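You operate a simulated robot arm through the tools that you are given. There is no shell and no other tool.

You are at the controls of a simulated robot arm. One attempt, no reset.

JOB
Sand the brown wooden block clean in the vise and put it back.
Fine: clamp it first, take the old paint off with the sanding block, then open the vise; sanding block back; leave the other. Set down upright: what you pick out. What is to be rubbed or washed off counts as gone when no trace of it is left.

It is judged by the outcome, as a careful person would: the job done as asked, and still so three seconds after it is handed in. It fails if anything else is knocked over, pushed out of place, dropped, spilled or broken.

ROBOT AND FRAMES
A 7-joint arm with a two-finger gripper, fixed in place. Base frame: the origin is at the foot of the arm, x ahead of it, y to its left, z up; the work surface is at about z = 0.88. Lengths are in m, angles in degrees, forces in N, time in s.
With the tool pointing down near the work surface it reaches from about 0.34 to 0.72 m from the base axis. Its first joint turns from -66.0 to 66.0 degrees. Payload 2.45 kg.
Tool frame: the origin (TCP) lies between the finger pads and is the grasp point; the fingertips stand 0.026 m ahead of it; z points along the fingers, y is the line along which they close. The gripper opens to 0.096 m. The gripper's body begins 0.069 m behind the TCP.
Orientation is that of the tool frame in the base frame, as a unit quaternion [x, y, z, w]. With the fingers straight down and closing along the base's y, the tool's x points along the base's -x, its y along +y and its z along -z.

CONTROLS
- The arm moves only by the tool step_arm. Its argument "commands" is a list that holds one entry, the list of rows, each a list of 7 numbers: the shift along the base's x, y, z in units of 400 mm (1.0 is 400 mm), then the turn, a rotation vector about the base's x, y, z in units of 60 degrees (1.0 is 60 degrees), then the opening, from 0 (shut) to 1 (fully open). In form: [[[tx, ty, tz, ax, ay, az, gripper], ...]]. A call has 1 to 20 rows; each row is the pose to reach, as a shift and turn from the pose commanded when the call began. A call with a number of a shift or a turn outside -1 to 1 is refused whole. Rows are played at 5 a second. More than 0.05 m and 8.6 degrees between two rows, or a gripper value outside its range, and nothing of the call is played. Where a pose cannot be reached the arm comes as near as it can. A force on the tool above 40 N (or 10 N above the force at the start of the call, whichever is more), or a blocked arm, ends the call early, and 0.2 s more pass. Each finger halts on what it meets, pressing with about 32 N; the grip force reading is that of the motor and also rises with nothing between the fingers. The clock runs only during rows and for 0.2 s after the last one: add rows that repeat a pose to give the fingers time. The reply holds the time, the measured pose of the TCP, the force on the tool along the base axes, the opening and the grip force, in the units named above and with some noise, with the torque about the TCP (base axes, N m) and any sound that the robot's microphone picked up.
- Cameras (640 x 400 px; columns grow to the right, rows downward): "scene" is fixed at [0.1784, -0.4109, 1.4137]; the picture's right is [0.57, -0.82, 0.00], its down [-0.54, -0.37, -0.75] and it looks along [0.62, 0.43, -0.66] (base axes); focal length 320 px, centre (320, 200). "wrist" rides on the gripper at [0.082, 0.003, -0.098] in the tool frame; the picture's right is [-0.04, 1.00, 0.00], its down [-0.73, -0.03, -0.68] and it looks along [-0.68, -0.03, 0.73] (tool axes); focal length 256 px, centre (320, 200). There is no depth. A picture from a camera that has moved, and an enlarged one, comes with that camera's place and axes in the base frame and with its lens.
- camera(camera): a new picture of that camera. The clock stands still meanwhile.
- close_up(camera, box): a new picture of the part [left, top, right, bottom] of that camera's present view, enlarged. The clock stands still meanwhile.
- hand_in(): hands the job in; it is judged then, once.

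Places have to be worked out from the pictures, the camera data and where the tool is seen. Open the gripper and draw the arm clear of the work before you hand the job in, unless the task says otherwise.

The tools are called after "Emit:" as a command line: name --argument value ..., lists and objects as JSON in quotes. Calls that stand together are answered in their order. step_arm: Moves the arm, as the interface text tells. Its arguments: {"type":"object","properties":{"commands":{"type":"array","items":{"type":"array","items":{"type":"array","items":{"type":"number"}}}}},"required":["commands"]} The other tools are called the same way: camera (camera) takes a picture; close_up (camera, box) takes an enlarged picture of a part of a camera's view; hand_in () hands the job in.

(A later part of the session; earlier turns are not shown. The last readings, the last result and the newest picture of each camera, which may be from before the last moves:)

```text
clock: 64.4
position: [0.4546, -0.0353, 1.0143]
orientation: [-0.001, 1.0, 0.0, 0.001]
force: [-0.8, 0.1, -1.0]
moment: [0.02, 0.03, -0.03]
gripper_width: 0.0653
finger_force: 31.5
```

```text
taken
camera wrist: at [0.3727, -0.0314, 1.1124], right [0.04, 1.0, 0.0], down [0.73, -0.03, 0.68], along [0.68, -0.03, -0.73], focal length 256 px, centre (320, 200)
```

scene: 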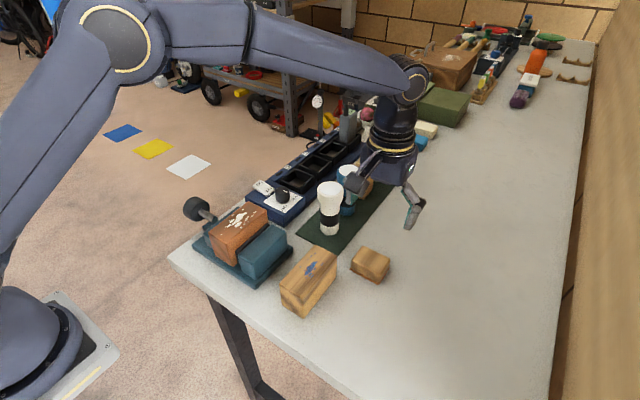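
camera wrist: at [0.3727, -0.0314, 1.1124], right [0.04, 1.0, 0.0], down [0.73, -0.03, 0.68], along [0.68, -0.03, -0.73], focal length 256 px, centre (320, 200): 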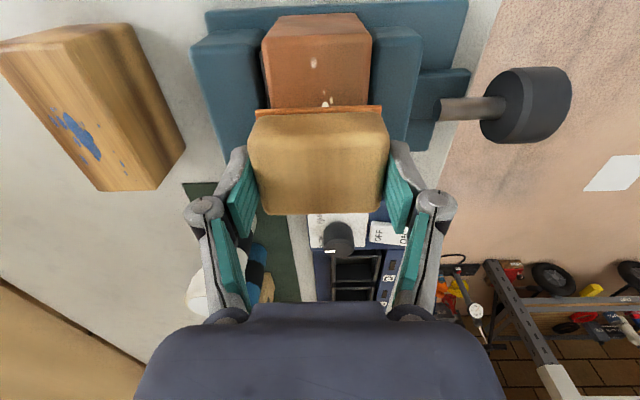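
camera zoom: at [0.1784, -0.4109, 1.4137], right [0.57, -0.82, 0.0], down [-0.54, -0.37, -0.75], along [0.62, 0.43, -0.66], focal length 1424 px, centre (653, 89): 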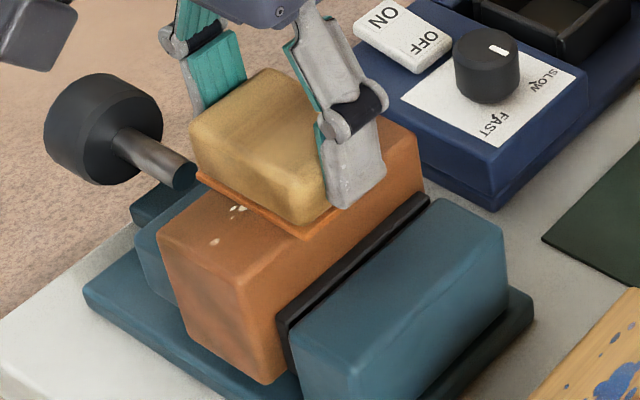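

The paper hovers several millimetres above the block, well centred across it. I descend in 1 mm steps to find contact.

Emit:
step_arm --commands '[[[0, 0, -0.0025, 0, 0, 0, 0.55], [0, 0, -0.005, 0, 0, 0, 0.55], [0, 0, -0.0075, 0, 0, 0, 0.55], [0, 0, -0.01, 0, 0, 0, 0.55], [0, 0, -0.0125, 0, 0, 0, 0.55]]]'

```text
clock: 65.6
position: [0.457, -0.0352, 1.0096]
orientation: [-0.001, 1.0, 0.0, 0.001]
force: [-3.5, 1.5, 25.3]
moment: [0.06, 0.09, 0.0]
gripper_width: 0.0656
finger_force: 31.8
```

Contact at about TCP z 1.0095, with 25 N at this setting. I back off half a millimetre and start sanding strokes along the block's length.

Emit:
step_arm --commands '[[[0, 0, 0.0013, 0, 0, 0, 0.55], [-0.025, 0, 0.0013, 0, 0, 0, 0.55], [-0.05, 0, 0.0013, 0, 0, 0, 0.55], [-0.075, 0, 0.0013, 0, 0, 0, 0.55], [-0.045, 0, 0.0013, 0, 0, 0, 0.55], [-0.015, 0, 0.0013, 0, 0, 0, 0.55], [0.015, 0, 0.0013, 0, 0, 0, 0.55], [0.045, 0, 0.0013, 0, 0, 0, 0.55], [0.075, 0, 0.0013, 0, 0, 0, 0.55], [0.045, 0, 0.0013, 0, 0, 0, 0.55], [0.015, 0, 0.0013, 0, 0, 0, 0.55], [0, 0, 0.0013, 0, 0, 0, 0.55]]]'

Emit:
close_up --camera "scene" --box '[200, 180, 290, 270]'

Emit:
camera --camera "wrist"

```text
clock: 68.2
position: [0.4552, -0.0338, 1.0099]
orientation: [-0.001, 1.0, 0.0, -0.001]
force: [0.2, 1.0, -0.9]
moment: [0.01, 0.0, 0.02]
gripper_width: 0.0652
finger_force: 31.8
```

```text
4.44 times, centred on (245, 225) of scene
camera zoom: at [0.1784, -0.4109, 1.4137], right [0.57, -0.82, 0.0], down [-0.54, -0.37, -0.75], along [0.62, 0.43, -0.66], focal length 1424 px, centre (653, 89)
```

zoom: 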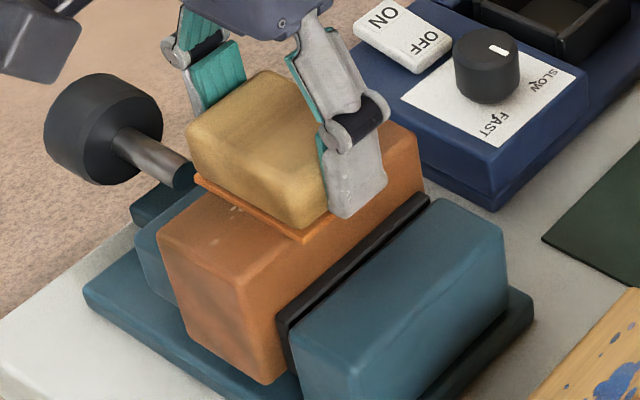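

```text
taken
camera wrist: at [0.3726, -0.0313, 1.1069], right [0.04, 1.0, 0.0], down [0.73, -0.03, 0.68], along [0.68, -0.03, -0.73], focal length 256 px, centre (320, 200)
```

wrist: 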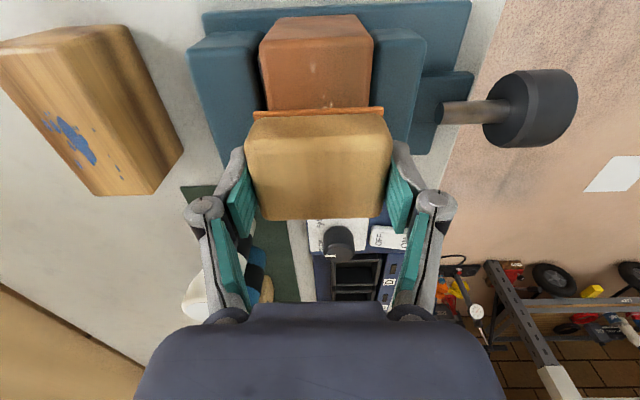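

Sanding works: the near specks have faded. The contact has been lost because the pad slipped up slightly in the fingers, so I lower about 0.8 mm and measure.

Emit:
step_arm --commands '[[[0, 0, -0.001, 0, 0, 0, 0.55], [0, 0, -0.002, 0, 0, 0, 0.55]]]'

```text
clock: 68.8
position: [0.4552, -0.0356, 1.009]
orientation: [-0.001, 1.0, 0.0, 0.0]
force: [0.6, 0.5, -1.5]
moment: [0.01, 0.0, -0.03]
gripper_width: 0.0649
finger_force: 31.8
```

Still free of contact; I lower a bit further in half-millimetre steps.

Emit:
step_arm --commands '[[[0, 0, -0.001, 0, 0, 0, 0.55], [0, 0, -0.002, 0, 0, 0, 0.55]]]'

```text
clock: 69.4
position: [0.4538, -0.035, 1.0083]
orientation: [-0.001, 1.0, -0.002, 0.0]
force: [-2.4, -0.8, 11.2]
moment: [0.07, 0.4, 0.01]
gripper_width: 0.0649
finger_force: 32.1
```

About 11 N contact now. I run four full passes along the length at this pressure.

Emit:
step_arm --commands '[[[-0.04, 0, 0, 0, 0, 0, 0.55], [-0.08, 0, 0, 0, 0, 0, 0.55], [-0.04, 0, 0, 0, 0, 0, 0.55], [0, 0, 0, 0, 0, 0, 0.55], [0.04, 0, 0, 0, 0, 0, 0.55], [0.08, 0, 0, 0, 0, 0, 0.55], [0.04, 0, 0, 0, 0, 0, 0.55], [0, 0, 0, 0, 0, 0, 0.55], [-0.04, 0, 0, 0, 0, 0, 0.55], [-0.08, 0, 0, 0, 0, 0, 0.55], [-0.04, 0, 0, 0, 0, 0, 0.55], [0, 0, 0, 0, 0, 0, 0.55], [0.04, 0, 0, 0, 0, 0, 0.55], [0.08, 0, 0, 0, 0, 0, 0.55], [0.04, 0, 0, 0, 0, 0, 0.55], [0, 0, 0, 0, 0, 0, 0.55]]]'

Emit:
close_up --camera "scene" --box '[200, 180, 290, 270]'

```text
clock: 72.8
position: [0.4543, -0.0354, 1.0082]
orientation: [-0.001, 1.0, 0.0, 0.0]
force: [0.1, -0.7, -0.9]
moment: [0.02, -0.03, -0.01]
gripper_width: 0.0654
finger_force: 31.7
```

```text
4.44 times, centred on (245, 225) of scene
camera zoom: at [0.1784, -0.4109, 1.4137], right [0.57, -0.82, 0.0], down [-0.54, -0.37, -0.75], along [0.62, 0.43, -0.66], focal length 1424 px, centre (653, 89)
```

zoom: 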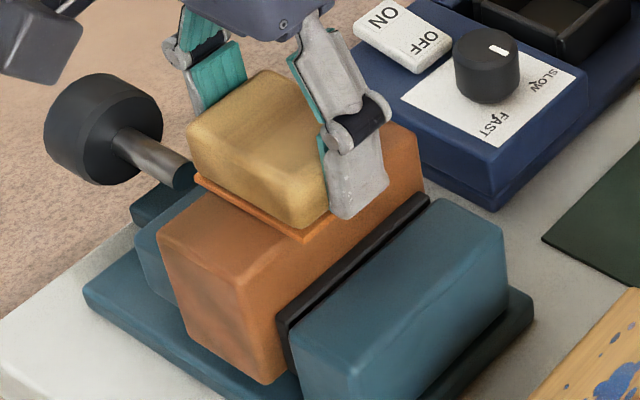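

Near end looks clean; contact has been lost again as the pad creeps up in the grip. I lift and move aside to inspect the whole top face.

Emit:
step_arm --commands '[[[0, 0, 0.08, 0, 0, 0, 0.55], [0.03, 0.08, 0.2, 0, 0, 0, 0.55], [0.06, 0.16, 0.25, 0, 0, 0, 0.55], [0.09, 0.24, 0.25, 0, 0, 0, 0.55], [0.09, 0.32, 0.25, 0, 0, 0, 0.55], [0.09, 0.32, 0.25, 0, 0, 0, 0.55]]]'

Emit:
close_up --camera "scene" --box '[200, 190, 280, 270]'

Emit:
close_up --camera "wrist" --box '[60, 0, 320, 170]'

```text
refused: row 2 steps farther than a row can; nothing moved
```

```text
5.00 times, centred on (240, 230) of scene
camera zoom: at [0.1784, -0.4109, 1.4137], right [0.57, -0.82, 0.0], down [-0.54, -0.37, -0.75], along [0.62, 0.43, -0.66], focal length 1601 px, centre (720, 50)
```

zoom: 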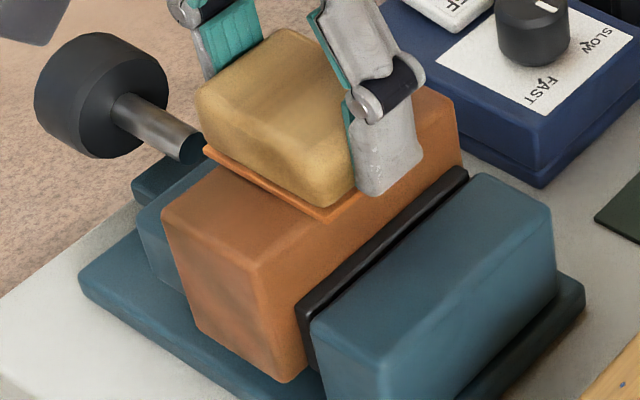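

```text
2.35 times, centred on (190, 85) of wrist
camera zoom: at [0.3724, -0.0323, 1.1071], right [0.04, 1.0, 0.0], down [0.73, -0.03, 0.68], along [0.68, -0.03, -0.73], focal length 602 px, centre (626, 471)
```

zoom: 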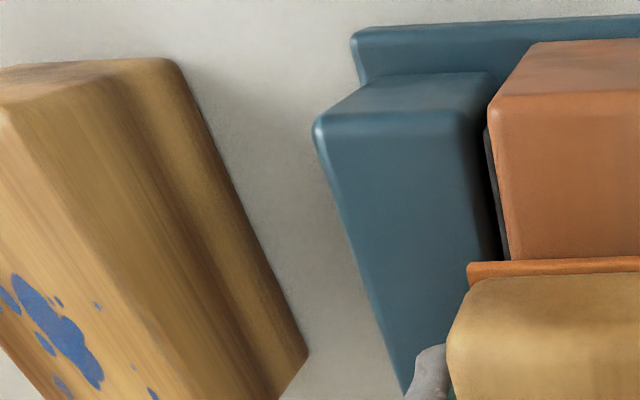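

One row was too long a step, nothing moved. I repeat the lift-aside with smaller steps.

Emit:
step_arm --commands '[[[0, 0, 0.06, 0, 0, 0, 0.55], [0, 0, 0.14, 0, 0, 0, 0.55], [0.02, 0.06, 0.2, 0, 0, 0, 0.55], [0.04, 0.14, 0.24, 0, 0, 0, 0.55], [0.06, 0.22, 0.25, 0, 0, 0, 0.55], [0.06, 0.3, 0.25, 0, 0, 0, 0.55], [0.06, 0.3, 0.25, 0, 0, 0, 0.55]]]'

Emit:
close_up --camera "scene" --box '[200, 190, 280, 270]'

Emit:
close_up --camera "wrist" --box '[60, 0, 320, 170]'

```text
clock: 74.4
position: [0.48, 0.0833, 1.1089]
orientation: [-0.001, 1.0, 0.0, 0.0]
force: [0.6, 0.0, -0.9]
moment: [-0.05, 0.03, 0.0]
gripper_width: 0.0654
finger_force: 32.2
```

```text
5.00 times, centred on (240, 230) of scene
camera zoom: at [0.1784, -0.4109, 1.4137], right [0.57, -0.82, 0.0], down [-0.54, -0.37, -0.75], along [0.62, 0.43, -0.66], focal length 1601 px, centre (720, 50)
```

zoom: 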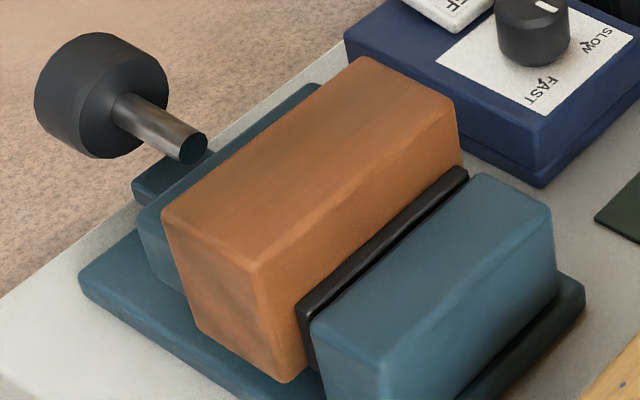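

```text
2.35 times, centred on (190, 85) of wrist
camera zoom: at [0.3975, 0.0858, 1.2064], right [0.04, 1.0, 0.0], down [0.73, -0.03, 0.68], along [0.68, -0.03, -0.73], focal length 602 px, centre (626, 471)
```

zoom: 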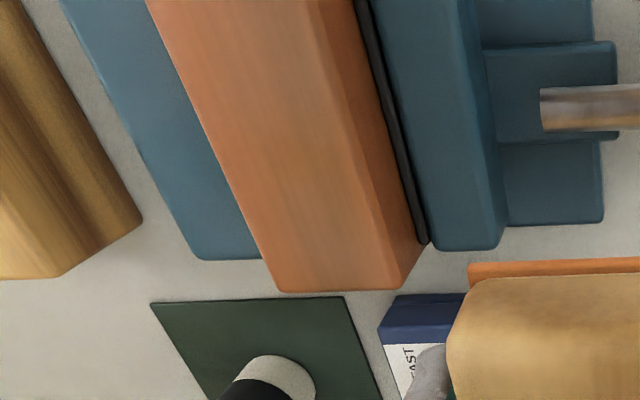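

The top looks clean. I enlarge further from both cameras to search for any faint traces.

Emit:
close_up --camera "scene" --box '[218, 198, 262, 236]'

Emit:
close_up --camera "wrist" --box '[115, 0, 245, 125]'

```text
10.53 times, centred on (240, 217) of scene
camera zoom: at [0.1784, -0.4109, 1.4137], right [0.57, -0.82, 0.0], down [-0.54, -0.37, -0.75], along [0.62, 0.43, -0.66], focal length 3371 px, centre (1162, 21)
```

zoom: 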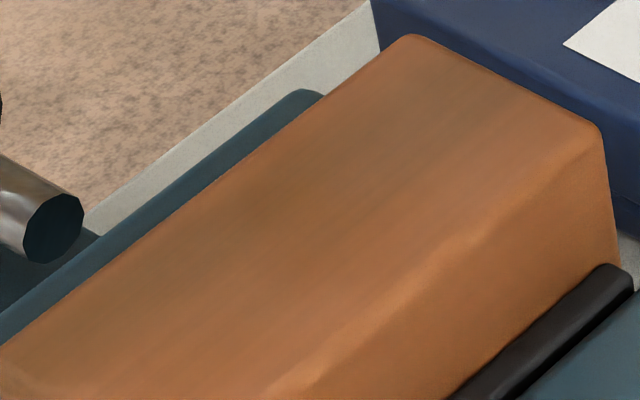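

```text
3.20 times, centred on (180, 62) of wrist
camera zoom: at [0.3975, 0.0858, 1.2064], right [0.04, 1.0, 0.0], down [0.73, -0.03, 0.68], along [0.68, -0.03, -0.73], focal length 819 px, centre (768, 640)
```

zoom: 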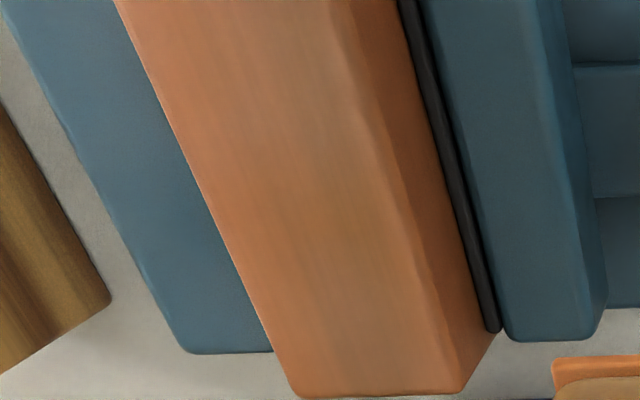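

No trace is visible, but I'll do one more sanding set for certainty, returning to the block first.

Emit:
step_arm --commands '[[[0, -0.08, 0, 0, 0, 0, 0.55], [-0.02, -0.16, -0.01, 0, 0, 0, 0.55], [-0.04, -0.24, -0.05, 0, 0, 0, 0.55], [-0.06, -0.3, -0.11, 0, 0, 0, 0.55], [-0.06, -0.3, -0.18, 0, 0, 0, 0.55], [-0.06, -0.3, -0.23, 0, 0, 0, 0.55], [-0.06, -0.3, -0.25, 0, 0, 0, 0.55], [-0.06, -0.3, -0.252, 0, 0, 0, 0.55], [-0.06, -0.3, -0.253, 0, 0, 0, 0.55]]]'

```text
clock: 76.4
position: [0.4548, -0.0363, 1.0074]
orientation: [-0.001, 1.0, 0.0, 0.001]
force: [-5.0, 0.7, 25.0]
moment: [0.0, 0.3, 0.0]
gripper_width: 0.0652
finger_force: 32.5
```

Contact force 25 N. I run passes along the length with small sideways offsets so the edges are covered too.

Emit:
step_arm --commands '[[[-0.03, 0, 0.0005, 0, 0, 0, 0.55], [-0.06, 0, 0.0005, 0, 0, 0, 0.55], [-0.085, 0.005, 0.0005, 0, 0, 0, 0.55], [-0.05, 0.01, 0.0005, 0, 0, 0, 0.55], [-0.01, 0.01, 0.0005, 0, 0, 0, 0.55], [0.03, 0.01, 0.0005, 0, 0, 0, 0.55], [0.06, 0.01, 0.0005, 0, 0, 0, 0.55], [0.085, 0.005, 0.0005, 0, 0, 0, 0.55], [0.085, -0.005, 0, 0, 0, 0, 0.55], [0.05, -0.01, 0, 0, 0, 0, 0.55], [0.01, -0.01, 0, 0, 0, 0, 0.55], [-0.03, -0.01, 0, 0, 0, 0, 0.55], [-0.06, -0.01, 0, 0, 0, 0, 0.55], [-0.085, -0.005, 0, 0, 0, 0, 0.55], [-0.05, 0, 0, 0, 0, 0, 0.55], [-0.01, 0, 0, 0, 0, 0, 0.55], [0, 0, 0, 0, 0, 0, 0.55]]]'

```text
clock: 80.0
position: [0.4538, -0.0345, 1.0054]
orientation: [-0.001, 1.0, 0.0, 0.001]
force: [0.3, -0.3, -1.6]
moment: [0.02, 0.02, -0.02]
gripper_width: 0.0651
finger_force: 31.6
```

Contact was lost again as the pad crept; I lower half a millimetre more and do two more passes, then inspect.

Emit:
step_arm --commands '[[[0, 0, -0.001, 0, 0, 0, 0.55], [0, 0, -0.002, 0, 0, 0, 0.55], [-0.03, 0, -0.002, 0, 0, 0, 0.55], [-0.06, 0, -0.002, 0, 0, 0, 0.55], [-0.085, 0, -0.002, 0, 0, 0, 0.55], [-0.05, 0, -0.002, 0, 0, 0, 0.55], [-0.01, 0, -0.002, 0, 0, 0, 0.55], [0.03, 0, -0.002, 0, 0, 0, 0.55], [0.06, 0, -0.002, 0, 0, 0, 0.55], [0.085, 0, -0.002, 0, 0, 0, 0.55], [0.05, 0, -0.002, 0, 0, 0, 0.55], [0.01, 0, -0.002, 0, 0, 0, 0.55], [0, 0, 0.05, 0, 0, 0, 0.55], [0, 0, 0.12, 0, 0, 0, 0.55], [0.03, 0.06, 0.18, 0, 0, 0, 0.55], [0.06, 0.14, 0.24, 0, 0, 0, 0.55], [0.06, 0.22, 0.25, 0, 0, 0, 0.55], [0.06, 0.3, 0.25, 0, 0, 0, 0.55], [0.06, 0.3, 0.25, 0, 0, 0, 0.55]]]'

Emit:
close_up --camera "scene" --box '[210, 195, 270, 255]'

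Emit:
camera --camera "wrist"

Emit:
camera --camera "scene"

```text
clock: 84.0
position: [0.4792, 0.0852, 1.1067]
orientation: [-0.001, 1.0, 0.0, 0.0]
force: [0.4, -0.1, -1.1]
moment: [0.0, 0.01, -0.01]
gripper_width: 0.0651
finger_force: 31.9
```

```text
6.67 times, centred on (240, 225) of scene
camera zoom: at [0.1784, -0.4109, 1.4137], right [0.57, -0.82, 0.0], down [-0.54, -0.37, -0.75], along [0.62, 0.43, -0.66], focal length 2135 px, centre (853, 33)
```

zoom: 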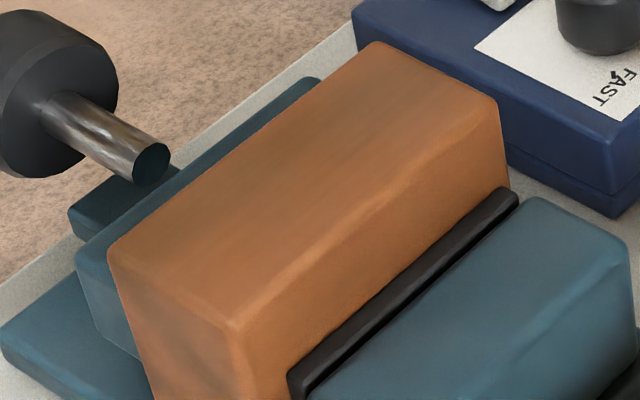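

```text
taken
camera wrist: at [0.3964, 0.0888, 1.205], right [0.04, 1.0, 0.0], down [0.73, -0.03, 0.68], along [0.68, -0.03, -0.73], focal length 256 px, centre (320, 200)
```

wrist: 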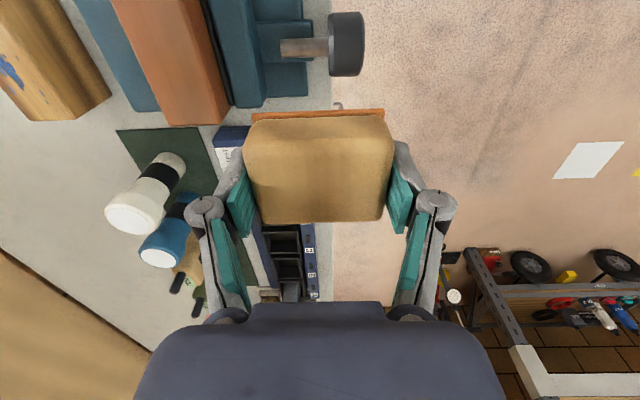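

```text
taken
```

scene: 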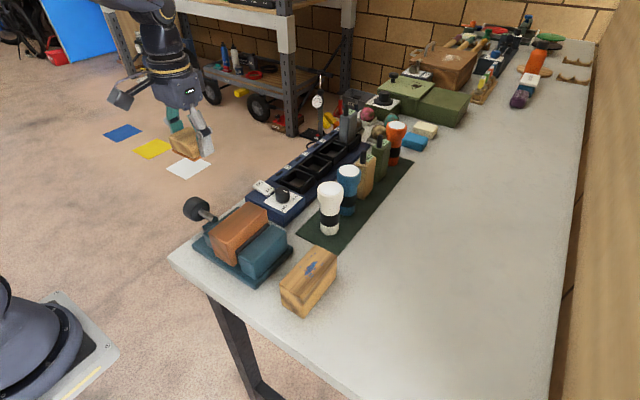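

No trace remains anywhere on the top. Now the hand must be free for the knob, so I first carry the sanding block back above its original place at (0.566, −0.271).

Emit:
step_arm --commands '[[[-0.02, -0.08, 0.04, 0, 0, 0, 0.55], [-0.04, -0.17, 0.06, 0, 0, 0, 0.55], [-0.04, -0.27, 0.06, 0, 0, 0, 0.55], [-0.04, -0.37, 0.06, 0, 0, 0, 0.55], [-0.04, -0.47, 0.06, 0, 0, 0, 0.55], [-0.04, -0.57, 0.06, 0, 0, 0, 0.55], [-0.02, -0.66, 0.06, 0, 0, 0, 0.55], [0.03, -0.74, 0.06, 0, 0, 0, 0.55], [0.1, -0.8, 0.06, 0, 0, 0, 0.55], [0.17, -0.85, 0.06, 0, 0, 0, 0.55], [0.217, -0.887, 0.06, 0, 0, 0, 0.55], [0.217, -0.887, 0.0, 0, 0, 0, 0.55], [0.217, -0.887, -0.1, 0, 0, 0, 0.55], [0.217, -0.887, -0.2, 0, 0, 0, 0.55], [0.217, -0.887, -0.3, 0, 0, 0, 0.55], [0.217, -0.887, -0.4, 0, 0, 0, 0.55], [0.217, -0.887, -0.45, 0, 0, 0, 0.55], [0.217, -0.887, -0.45, 0, 0, 0, 0.55]]]'

Emit:
camera --camera "wrist"

Emit:
close_up --camera "scene" --box '[300, 180, 440, 320]'

```text
clock: 87.8
position: [0.5649, -0.2718, 0.9288]
orientation: [-0.001, 1.0, 0.0, -0.001]
force: [0.0, 0.0, -1.4]
moment: [-0.03, -0.04, 0.0]
gripper_width: 0.0653
finger_force: 31.6
```

```text
taken
camera wrist: at [0.4824, -0.2674, 1.0266], right [0.04, 1.0, 0.0], down [0.73, -0.03, 0.68], along [0.68, -0.03, -0.73], focal length 256 px, centre (320, 200)
```

wrist: 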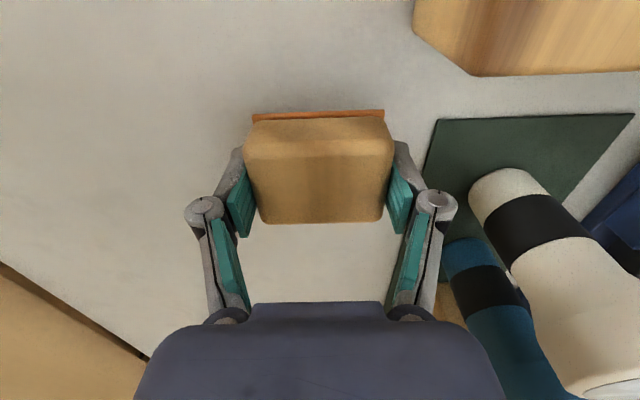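

```text
2.86 times, centred on (370, 250) of scene
camera zoom: at [0.1784, -0.411, 1.4137], right [0.57, -0.82, 0.0], down [-0.54, -0.37, -0.75], along [0.62, 0.43, -0.66], focal length 915 px, centre (177, 57)
```

zoom: 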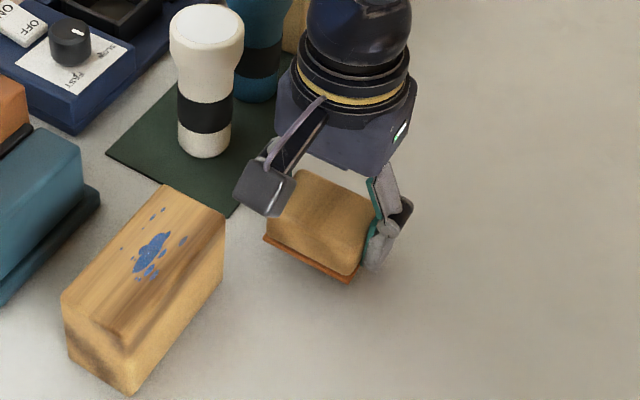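

The pad is level above its place. I lower carefully until it touches the table.

Emit:
step_arm --commands '[[[0, 0, -0.02, 0, 0, 0, 0.55], [0, 0, -0.03, 0, 0, 0, 0.55], [0, 0, -0.034, 0, 0, 0, 0.55], [0, 0, -0.037, 0, 0, 0, 0.55], [0, 0, -0.037, 0, 0, 0, 0.55]]]'

```text
clock: 89.0
position: [0.5652, -0.2709, 0.912]
orientation: [0.0, 1.0, 0.0, 0.0]
force: [0.1, 0.3, -0.6]
moment: [-0.01, 0.01, 0.02]
gripper_width: 0.0653
finger_force: 32.0
```

No contact yet at z 0.912; I go on in half-millimetre steps.

Emit:
step_arm --commands '[[[0, 0, -0.0015, 0, 0, 0, 0.55], [0, 0, -0.003, 0, 0, 0, 0.55], [0, 0, -0.0045, 0, 0, 0, 0.55]]]'

```text
clock: 89.8
position: [0.5655, -0.2693, 0.9106]
orientation: [-0.001, 1.0, 0.0, -0.001]
force: [-0.6, 0.3, -1.3]
moment: [0.02, 0.01, 0.01]
gripper_width: 0.0652
finger_force: 31.9
```

Emit:
step_arm --commands '[[[0, 0, -0.0015, 0, 0, 0, 0.55], [0, 0, -0.003, 0, 0, 0, 0.55]]]'

```text
clock: 90.4
position: [0.5656, -0.2697, 0.9083]
orientation: [-0.001, 1.0, 0.0, 0.001]
force: [-0.2, 0.1, -1.2]
moment: [-0.01, -0.02, -0.03]
gripper_width: 0.0651
finger_force: 32.1
```

Still no contact at z 0.908; I check the picture before going lower.

Emit:
close_up --camera "wrist" --box '[180, 80, 460, 260]'

Emit:
close_up --camera "scene" --box '[345, 225, 415, 295]'

```text
2.22 times, centred on (320, 170) of wrist
camera zoom: at [0.4834, -0.2668, 1.0064], right [0.04, 1.0, 0.0], down [0.73, -0.03, 0.68], along [0.68, -0.03, -0.73], focal length 569 px, centre (320, 267)
```

zoom: 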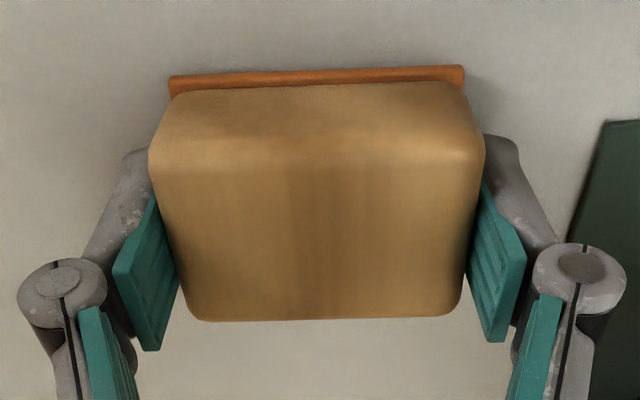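

```text
5.71 times, centred on (380, 260) of scene
camera zoom: at [0.1784, -0.411, 1.4137], right [0.57, -0.82, 0.0], down [-0.54, -0.37, -0.75], along [0.62, 0.43, -0.66], focal length 1830 px, centre (-23, -143)
```

zoom: 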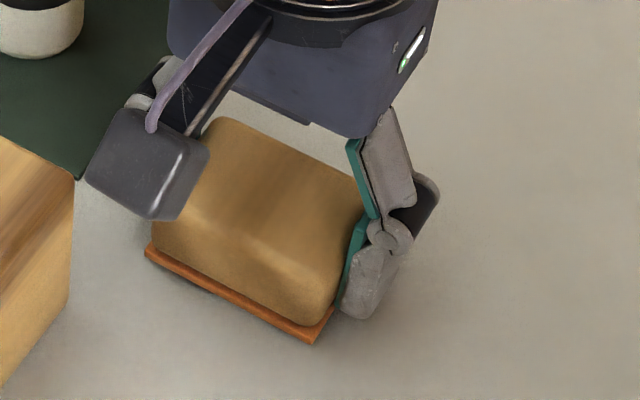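

The paper seems barely above the table (its shadow is right beneath). I lower in 0.4 mm steps, checking force.

Emit:
step_arm --commands '[[[0, 0, -0.001, 0, 0, 0, 0.55], [0, 0, -0.002, 0, 0, 0, 0.55]]]'

```text
clock: 91.0
position: [0.5652, -0.2704, 0.9082]
orientation: [-0.001, 1.0, 0.001, -0.001]
force: [0.1, 0.9, -0.2]
moment: [-0.02, -0.03, 0.03]
gripper_width: 0.0653
finger_force: 31.6
```

Emit:
step_arm --commands '[[[0, 0, -0.001, 0, 0, 0, 0.55], [0, 0, -0.001, 0, 0, 0, 0.55]]]'

```text
clock: 91.6
position: [0.5659, -0.2698, 0.9076]
orientation: [-0.001, 1.0, 0.0, 0.0]
force: [0.2, 0.3, -1.2]
moment: [-0.02, 0.02, 0.0]
gripper_width: 0.0654
finger_force: 31.8
```

Emit:
step_arm --commands '[[[0, 0, -0.001, 0, 0, 0, 0.55], [0, 0, -0.002, 0, 0, 0, 0.55]]]'

```text
clock: 92.2
position: [0.5667, -0.2707, 0.9072]
orientation: [0.0, 1.0, 0.0, -0.001]
force: [-0.2, 0.5, 0.0]
moment: [-0.02, 0.01, 0.01]
gripper_width: 0.0651
finger_force: 32.0
```

Emit:
step_arm --commands '[[[0, 0, -0.001, 0, 0, 0, 0.55], [0, 0, -0.001, 0, 0, 0, 0.55]]]'

```text
clock: 92.8
position: [0.5654, -0.2696, 0.9063]
orientation: [-0.001, 1.0, 0.0, 0.001]
force: [-0.1, -0.2, -0.8]
moment: [0.01, -0.02, -0.01]
gripper_width: 0.065
finger_force: 32.1
```

Emit:
close_up --camera "scene" --box '[345, 225, 415, 295]'

Emit:
close_up --camera "wrist" --box '[230, 90, 410, 190]'

```text
5.71 times, centred on (380, 260) of scene
camera zoom: at [0.1784, -0.411, 1.4137], right [0.57, -0.82, 0.0], down [-0.54, -0.37, -0.75], along [0.62, 0.43, -0.66], focal length 1830 px, centre (-23, -143)
```

zoom: 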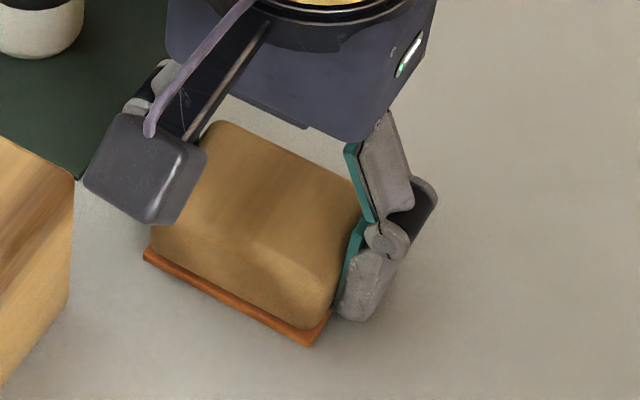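

```text
3.56 times, centred on (320, 140) of wrist
camera zoom: at [0.4834, -0.2664, 1.0041], right [0.04, 1.0, 0.0], down [0.73, -0.03, 0.68], along [0.68, -0.03, -0.73], focal length 910 px, centre (320, 413)
```

zoom: 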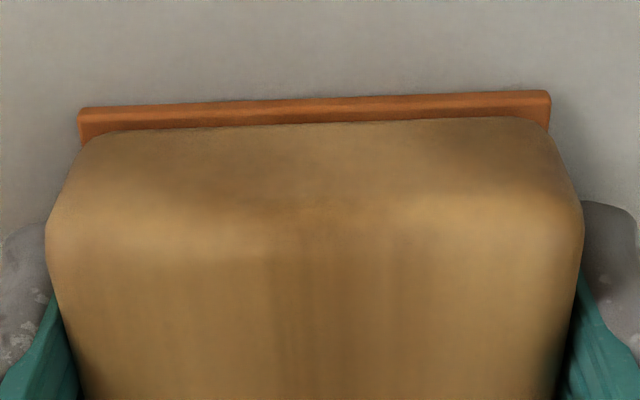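

The optical estimate puts the paper's lower edge at z ≈ 0.881, so contact is imminent. I keep lowering in 0.4 mm steps.

Emit:
step_arm --commands '[[[0, 0, -0.001, 0, 0, 0, 0.55], [0, 0, -0.002, 0, 0, 0, 0.55]]]'

```text
clock: 93.4
position: [0.5677, -0.2699, 0.9067]
orientation: [0.0, 1.0, 0.0, 0.0]
force: [0.5, 0.0, -0.8]
moment: [0.01, 0.02, 0.03]
gripper_width: 0.0648
finger_force: 31.7
```

Emit:
step_arm --commands '[[[0, 0, -0.001, 0, 0, 0, 0.55], [0, 0, -0.002, 0, 0, 0, 0.55]]]'

```text
clock: 94.0
position: [0.5664, -0.2701, 0.9057]
orientation: [-0.001, 1.0, 0.0, 0.0]
force: [-2.2, 1.2, 5.6]
moment: [0.06, 0.22, -0.04]
gripper_width: 0.0653
finger_force: 32.0
```

First touch at cmd z 0.9044 (5.6 N, at the pad's −x edge). It is down within a millimetre, so I open the fingers gently and rise.

Emit:
step_arm --commands '[[[0, 0, 0, 0, 0, 0, 0.7], [0, 0, 0, 0, 0, 0, 0.74], [0, 0, 0.002, 0, 0, 0, 0.8], [0, 0, 0.004, 0, 0, 0, 0.9], [0, 0, 0.004, 0, 0, 0, 0.95]]]'

Emit:
close_up --camera "wrist" --box '[180, 80, 460, 260]'

Emit:
close_up --camera "scene" --box '[345, 225, 415, 295]'

```text
clock: 95.2
position: [0.5655, -0.2688, 0.9076]
orientation: [-0.002, 1.0, 0.0, 0.0]
force: [-0.5, 0.5, 0.5]
moment: [-0.04, 0.03, -0.03]
gripper_width: 0.0913
finger_force: 0.1
```

```text
2.22 times, centred on (320, 170) of wrist
camera zoom: at [0.4831, -0.2662, 1.0049], right [0.04, 1.0, 0.0], down [0.73, -0.03, 0.68], along [0.68, -0.03, -0.73], focal length 569 px, centre (320, 267)
```

zoom: 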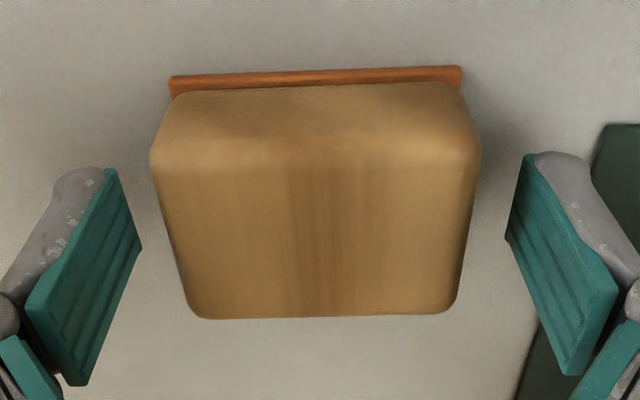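

```text
5.71 times, centred on (380, 260) of scene
camera zoom: at [0.1784, -0.4109, 1.4137], right [0.57, -0.82, 0.0], down [-0.54, -0.37, -0.75], along [0.62, 0.43, -0.66], focal length 1830 px, centre (-23, -143)
```

zoom: 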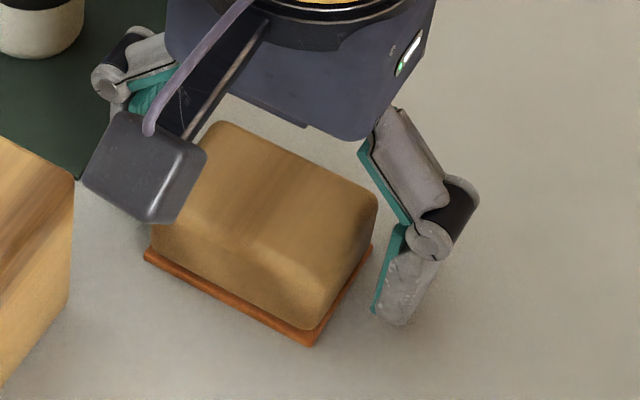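

The sanding block sits flat exactly where it was originally. I rise above the torches and head back to the vise knob, yawing −90° on the way.

Emit:
step_arm --commands '[[[0, 0, 0.03, 0, 0, 0, 1], [0, 0, 0.1, 0, 0, 0, 1], [0, 0, 0.2, 0, 0, 0, 1], [0, 0, 0.3, 0, 0, 0, 1], [0, 0, 0.4, 0, 0, 0, 1], [0, 0, 0.5, 0, 0, 0, 1], [0, 0, 0.56, 0, 0, 0, 1], [-0.06, 0.05, 0.56, 0, 0, 0, 1], [-0.13, 0.1, 0.56, 0, 0, 0, 1], [-0.2, 0.16, 0.56, 0, 0, 0, 1], [-0.26, 0.24, 0.56, 0, 0, 0, 1], [-0.276, 0.34, 0.56, 0, 0, 0, 1], [-0.276, 0.44, 0.56, 0, 0, 0, 1], [-0.276, 0.54, 0.56, 0, 0, 0, 1], [-0.276, 0.64, 0.56, 0, 0, 0, 1], [-0.276, 0.74, 0.56, 0, 0, 0, 1], [-0.276, 0.84, 0.56, 0, 0, 0, 1], [-0.276, 0.92, 0.56, 0, 0, 0, 1], [-0.276, 0.95, 0.56, 0, 0, 0, 1]]]'

Emit:
step_arm --commands '[[[0, 0, 0, 0, 0, -0.12, 1], [0, 0, 0, 0, 0, -0.24, 1], [0, 0, 0, 0, 0, -0.36, 1], [0, 0, 0, 0, 0, -0.48, 1], [0, 0, 0, 0, 0, -0.6, 1], [0, 0, 0, 0, 0, -0.72, 1], [0, 0, 0, 0, 0, -0.84, 1], [0, 0, 0, 0, 0, -0.96, 1], [0, 0, 0, 0, 0, -1.0, 1]]]'

Emit:
step_arm --commands '[[[0, 0, 0, 0, 0, -0.12, 1], [0, 0, 0, 0, 0, -0.24, 1], [0, 0, 0, 0, 0, -0.36, 1], [0, 0, 0, 0, 0, -0.48, 1], [0, 0, 0, 0, 0, -0.5, 1], [0, 0, 0, 0, 0, -0.5, 1]]]'

Emit:
camera --camera "wrist"

Emit:
camera --camera "scene"

```text
clock: 99.2
position: [0.4577, 0.1124, 1.1308]
orientation: [-0.001, 1.0, 0.001, 0.0]
force: [0.1, 0.9, -0.1]
moment: [0.0, 0.02, -0.01]
gripper_width: 0.0961
finger_force: 0.0
```

```text
clock: 101.2
position: [0.4553, 0.1103, 1.1307]
orientation: [0.5, 0.866, 0.0, 0.0]
force: [0.3, 0.0, -1.0]
moment: [0.02, -0.01, -0.01]
gripper_width: 0.0962
finger_force: 0.0
```

```text
clock: 102.6
position: [0.4565, 0.1112, 1.1305]
orientation: [0.707, 0.707, 0.0, 0.001]
force: [0.4, 0.4, 0.2]
moment: [-0.02, 0.02, 0.03]
gripper_width: 0.0957
finger_force: 0.0
```

```text
taken
camera wrist: at [0.4581, 0.1924, 1.2284], right [1.0, -0.04, 0.0], down [-0.03, -0.73, 0.68], along [-0.03, -0.68, -0.73], focal length 256 px, centre (320, 200)
```

wrist: 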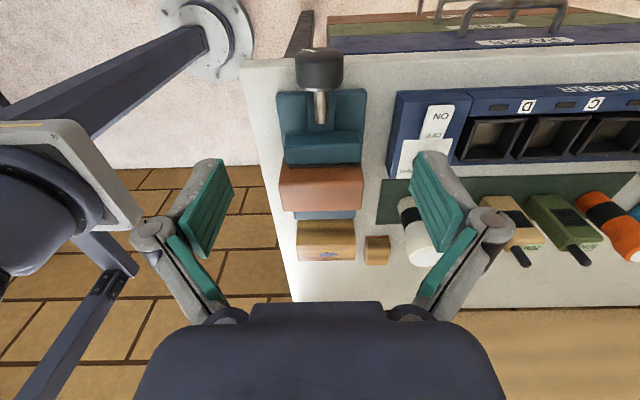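

```text
taken
```

scene: 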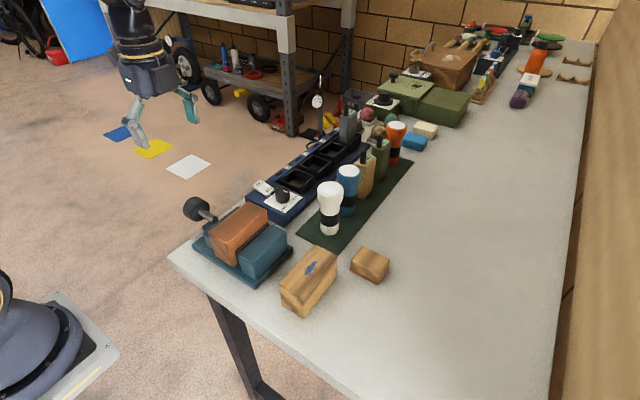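

Hand is over the knob again. I descend around it, tilt to −35°, and grip for an opening (+y) stroke.

Emit:
step_arm --commands '[[[0, 0, -0.1, 0, 0, 0, 1], [0, 0, -0.2, 0, 0, 0, 1], [0, 0, -0.3, 0, 0, 0, 1], [0, 0, -0.4, 0, 0, 0, 1], [0, 0, -0.46, 0, 0, 0, 1], [0, 0, -0.4925, 0, 0, 0, 0.9], [0, 0, -0.4925, 0, -0.12, 0, 0.8], [0, 0, -0.4925, 0, -0.24, 0, 0.75], [0, 0, -0.4925, 0, -0.36, 0, 0.72], [0, 0, -0.4925, 0, -0.48, 0, 0.72], [0, 0, -0.4925, 0, -0.58, 0, 0.72], [0, 0, -0.4925, 0, -0.58, 0, 0.72]]]'

Emit:
camera --camera "wrist"

Emit:
close_up --camera "scene" --box '[160, 160, 290, 290]'

```text
clock: 105.2
position: [0.4569, 0.1103, 0.9331]
orientation: [0.674, 0.676, 0.211, 0.212]
force: [-0.4, 0.2, -0.2]
moment: [0.0, -0.01, 0.02]
gripper_width: 0.069
finger_force: 0.0
```

```text
taken
camera wrist: at [0.4016, 0.1918, 1.0158], right [0.82, -0.04, 0.57], down [-0.41, -0.73, 0.54], along [0.4, -0.68, -0.62], focal length 256 px, centre (320, 200)
```

wrist: 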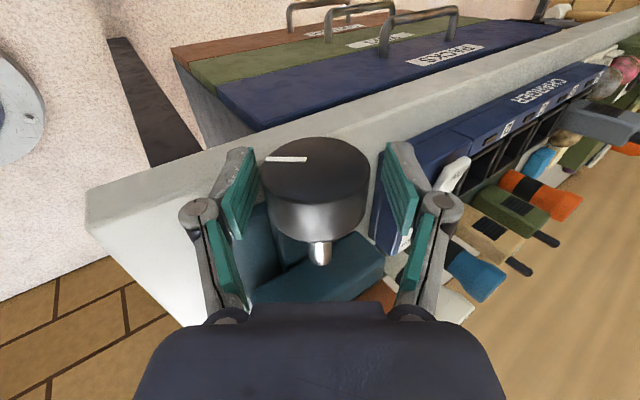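

```text
3.08 times, centred on (225, 225) of scene
camera zoom: at [0.1784, -0.4109, 1.4137], right [0.57, -0.82, 0.0], down [-0.54, -0.37, -0.75], along [0.62, 0.43, -0.66], focal length 986 px, centre (612, 123)
```

zoom: 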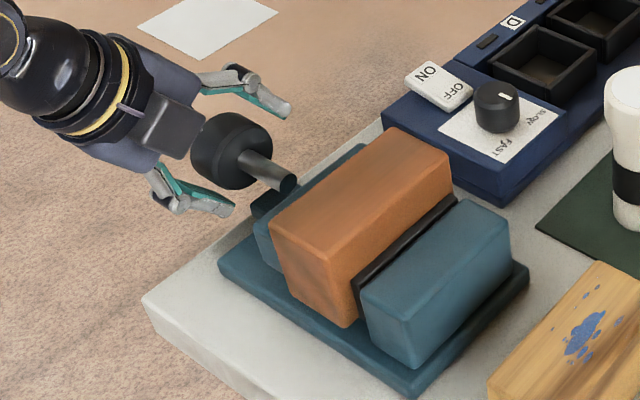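

The tick shows the knob at about 125°. It sits about 2 mm off the finger centre, so I shift slightly, grip, and start the opening stroke.

Emit:
step_arm --commands '[[[-0.004, 0, -0.0025, 0, 0, 0, 0.72], [-0.004, 0, -0.0025, 0, 0, 0, 0.6], [-0.004, 0, -0.0025, 0, 0, 0, 0.45], [-0.004, 0, -0.0025, 0, 0, 0, 0.45], [-0.004, 0, -0.0025, 0, 0, 0, 0.45], [-0.004, 0, -0.0025, 0, 0, 0, 0.45]]]'

```text
clock: 106.6
position: [0.4551, 0.1108, 0.9314]
orientation: [0.674, 0.675, 0.212, 0.211]
force: [-1.9, -0.3, 1.9]
moment: [0.01, 0.01, -0.08]
gripper_width: 0.0503
finger_force: 45.7
```

Grip is relaxed. I turn in the opening sense.

Emit:
step_arm --commands '[[[0, 0, 0, 0, 0.1, 0, 0.45], [0, 0, 0, 0, 0.2, 0, 0.45], [0, 0, 0, 0, 0.3, 0, 0.45], [0, 0, 0, 0, 0.4, 0, 0.45], [0, 0, 0, 0, 0.5, 0, 0.45], [0, 0, 0, 0, 0.6, 0, 0.45]]]'

Emit:
close_up --camera "scene" --box '[160, 160, 290, 290]'

```text
clock: 108.0
position: [0.4544, 0.1101, 0.9328]
orientation: [0.707, 0.707, -0.007, -0.007]
force: [7.0, 4.0, 10.2]
moment: [-0.16, 0.01, 0.22]
gripper_width: 0.0499
finger_force: 44.4
```

```text
3.08 times, centred on (225, 225) of scene
camera zoom: at [0.1784, -0.4109, 1.4137], right [0.57, -0.82, 0.0], down [-0.54, -0.37, -0.75], along [0.62, 0.43, -0.66], focal length 986 px, centre (612, 123)
```

zoom: 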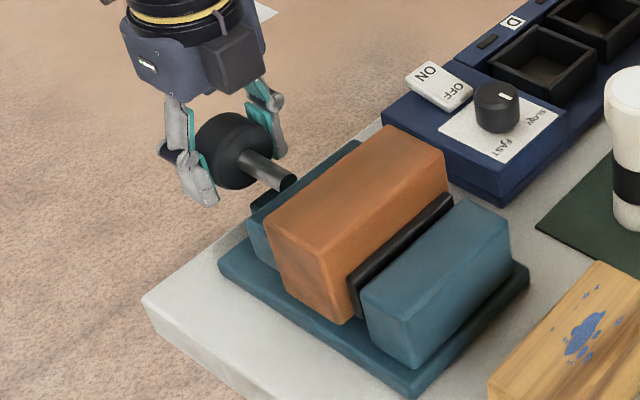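

The jaw is retreating and the block stands still upright. I continue to +50°.

Emit:
step_arm --commands '[[[0.001, 0, 0.001, 0, 0.1, 0, 0.45], [0.001, 0, 0.001, 0, 0.2, 0, 0.45], [0.001, 0, 0.001, 0, 0.3, 0, 0.45], [0.001, 0, 0.001, 0, 0.4, 0, 0.45], [0.001, 0, 0.001, 0, 0.5, 0, 0.45], [0.001, 0, 0.001, 0, 0.6, 0, 0.45], [0.001, 0, 0.001, 0, 0.7, 0, 0.45], [0.001, 0, 0.001, 0, 0.8, 0, 0.45]]]'

Emit:
close_up --camera "scene" --box '[160, 160, 290, 290]'

Emit:
camera --camera "wrist"

```text
clock: 109.8
position: [0.4548, 0.109, 0.9328]
orientation: [0.643, 0.643, -0.293, -0.294]
force: [24.5, 3.3, 7.6]
moment: [0.21, -0.08, -0.25]
gripper_width: 0.0498
finger_force: 45.2
```

```text
3.08 times, centred on (225, 225) of scene
camera zoom: at [0.1789, -0.4109, 1.4136], right [0.57, -0.82, 0.0], down [-0.54, -0.37, -0.75], along [0.62, 0.43, -0.66], focal length 986 px, centre (612, 123)
```

zoom: 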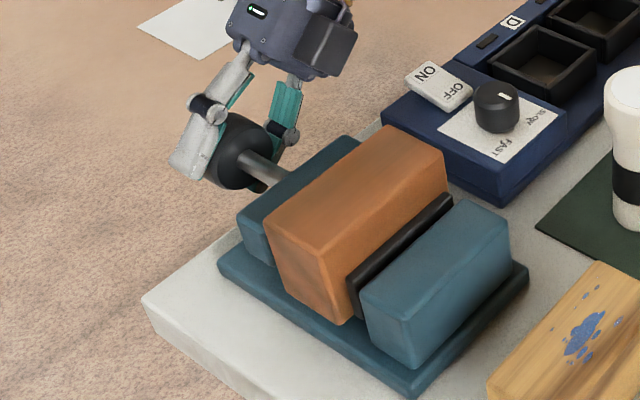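

```text
taken
camera wrist: at [0.5309, 0.1915, 0.9941], right [0.65, -0.04, -0.76], down [0.49, -0.73, 0.47], along [-0.57, -0.68, -0.46], focal length 256 px, centre (320, 200)
```

wrist: 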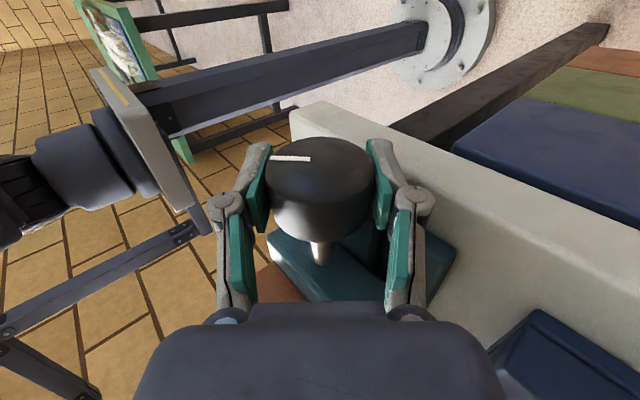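

The jaw has opened clear of the block; about 41° remain to the original fully-open stop. I release, swing back upright, regrip and finish the opening.

Emit:
step_arm --commands '[[[0, 0, 0, 0, 0, 0, 0.6], [0, 0, 0, 0, 0, 0, 0.72], [0, 0, 0, 0, -0.12, 0, 0.72], [0, 0, 0, 0, -0.24, 0, 0.72], [0, 0, 0, 0, -0.36, 0, 0.72], [0, 0, 0, 0, -0.48, 0, 0.72], [0, 0, 0, 0, -0.6, 0, 0.72], [0, 0, 0, 0, -0.72, 0, 0.72], [0, 0, 0, 0, -0.82, 0, 0.72], [0, 0, 0, 0, -0.82, 0, 0.6], [0, 0, 0, 0, -0.82, 0, 0.45], [0, 0, 0, 0, -0.82, 0, 0.45], [0, 0, 0, 0, -0.82, 0, 0.45]]]'

Emit:
step_arm --commands '[[[0, 0, 0, 0, 0.1, 0, 0.45], [0, 0, 0, 0, 0.2, 0, 0.45], [0, 0, 0, 0, 0.3, 0, 0.45], [0, 0, 0, 0, 0.4, 0, 0.45], [0, 0, 0, 0, 0.5, 0, 0.45], [0, 0, 0, 0, 0.6, 0, 0.45]]]'

Emit:
camera --camera "wrist"

Emit:
close_up --camera "scene" --box '[160, 160, 290, 290]'

```text
clock: 112.6
position: [0.4551, 0.1104, 0.9327]
orientation: [0.707, 0.708, 0.0, 0.0]
force: [2.8, -0.1, 2.2]
moment: [-0.1, -0.04, 0.08]
gripper_width: 0.0502
finger_force: 44.6
```

```text
clock: 114.0
position: [0.4564, 0.1091, 0.9336]
orientation: [0.671, 0.674, -0.218, -0.219]
force: [20.3, -2.8, 8.4]
moment: [-0.06, 0.01, 0.07]
gripper_width: 0.05
finger_force: 45.0
```

```text
taken
camera wrist: at [0.515, 0.1914, 1.0106], right [0.81, -0.04, -0.59], down [0.37, -0.73, 0.57], along [-0.45, -0.68, -0.58], focal length 256 px, centre (320, 200)
```

wrist: 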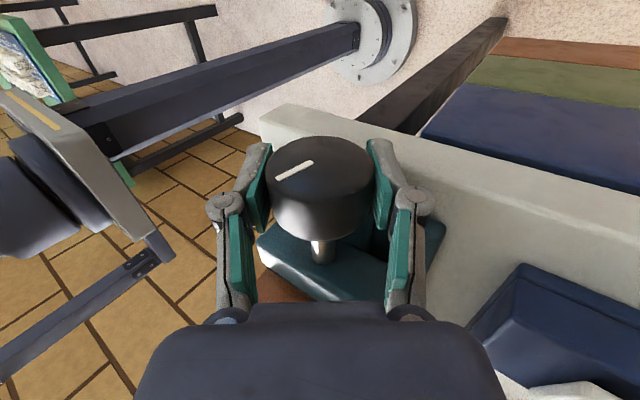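

```text
3.08 times, centred on (225, 225) of scene
camera zoom: at [0.1788, -0.411, 1.4136], right [0.57, -0.82, 0.0], down [-0.54, -0.37, -0.75], along [0.62, 0.43, -0.66], focal length 986 px, centre (612, 123)
```

zoom: 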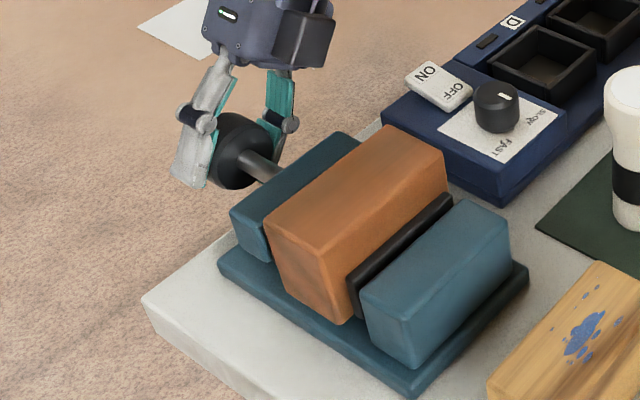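

About 14° remain to the stop; I continue until it resists.

Emit:
step_arm --commands '[[[-0.002, 0, 0, 0, 0.08, 0, 0.45], [-0.002, 0, 0, 0, 0.16, 0, 0.45], [-0.002, 0, 0, 0, 0.23, 0, 0.45], [-0.002, 0, 0, 0, 0.23, 0, 0.45]]]'

Emit:
camera --camera "wrist"

Emit:
close_up --camera "scene" --box '[160, 160, 290, 290]'

```text
clock: 115.0
position: [0.4538, 0.1091, 0.9311]
orientation: [0.641, 0.643, -0.296, -0.298]
force: [19.5, -2.4, -5.7]
moment: [0.22, -0.9, 0.26]
gripper_width: 0.0501
finger_force: 45.2
```

```text
taken
camera wrist: at [0.5306, 0.1915, 0.9926], right [0.65, -0.04, -0.76], down [0.5, -0.73, 0.46], along [-0.58, -0.68, -0.46], focal length 256 px, centre (320, 200)
```

wrist: 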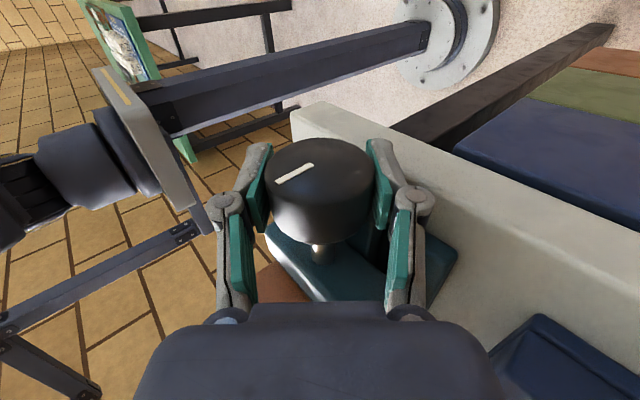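

```text
3.08 times, centred on (225, 225) of scene
camera zoom: at [0.1789, -0.411, 1.4136], right [0.57, -0.82, 0.0], down [-0.54, -0.37, -0.75], along [0.62, 0.43, -0.66], focal length 986 px, centre (612, 123)
```

zoom: 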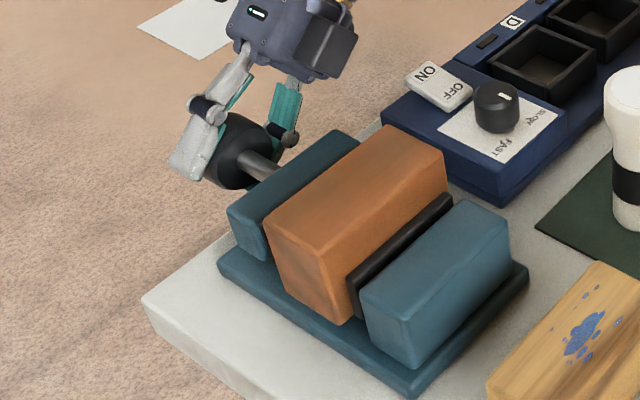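

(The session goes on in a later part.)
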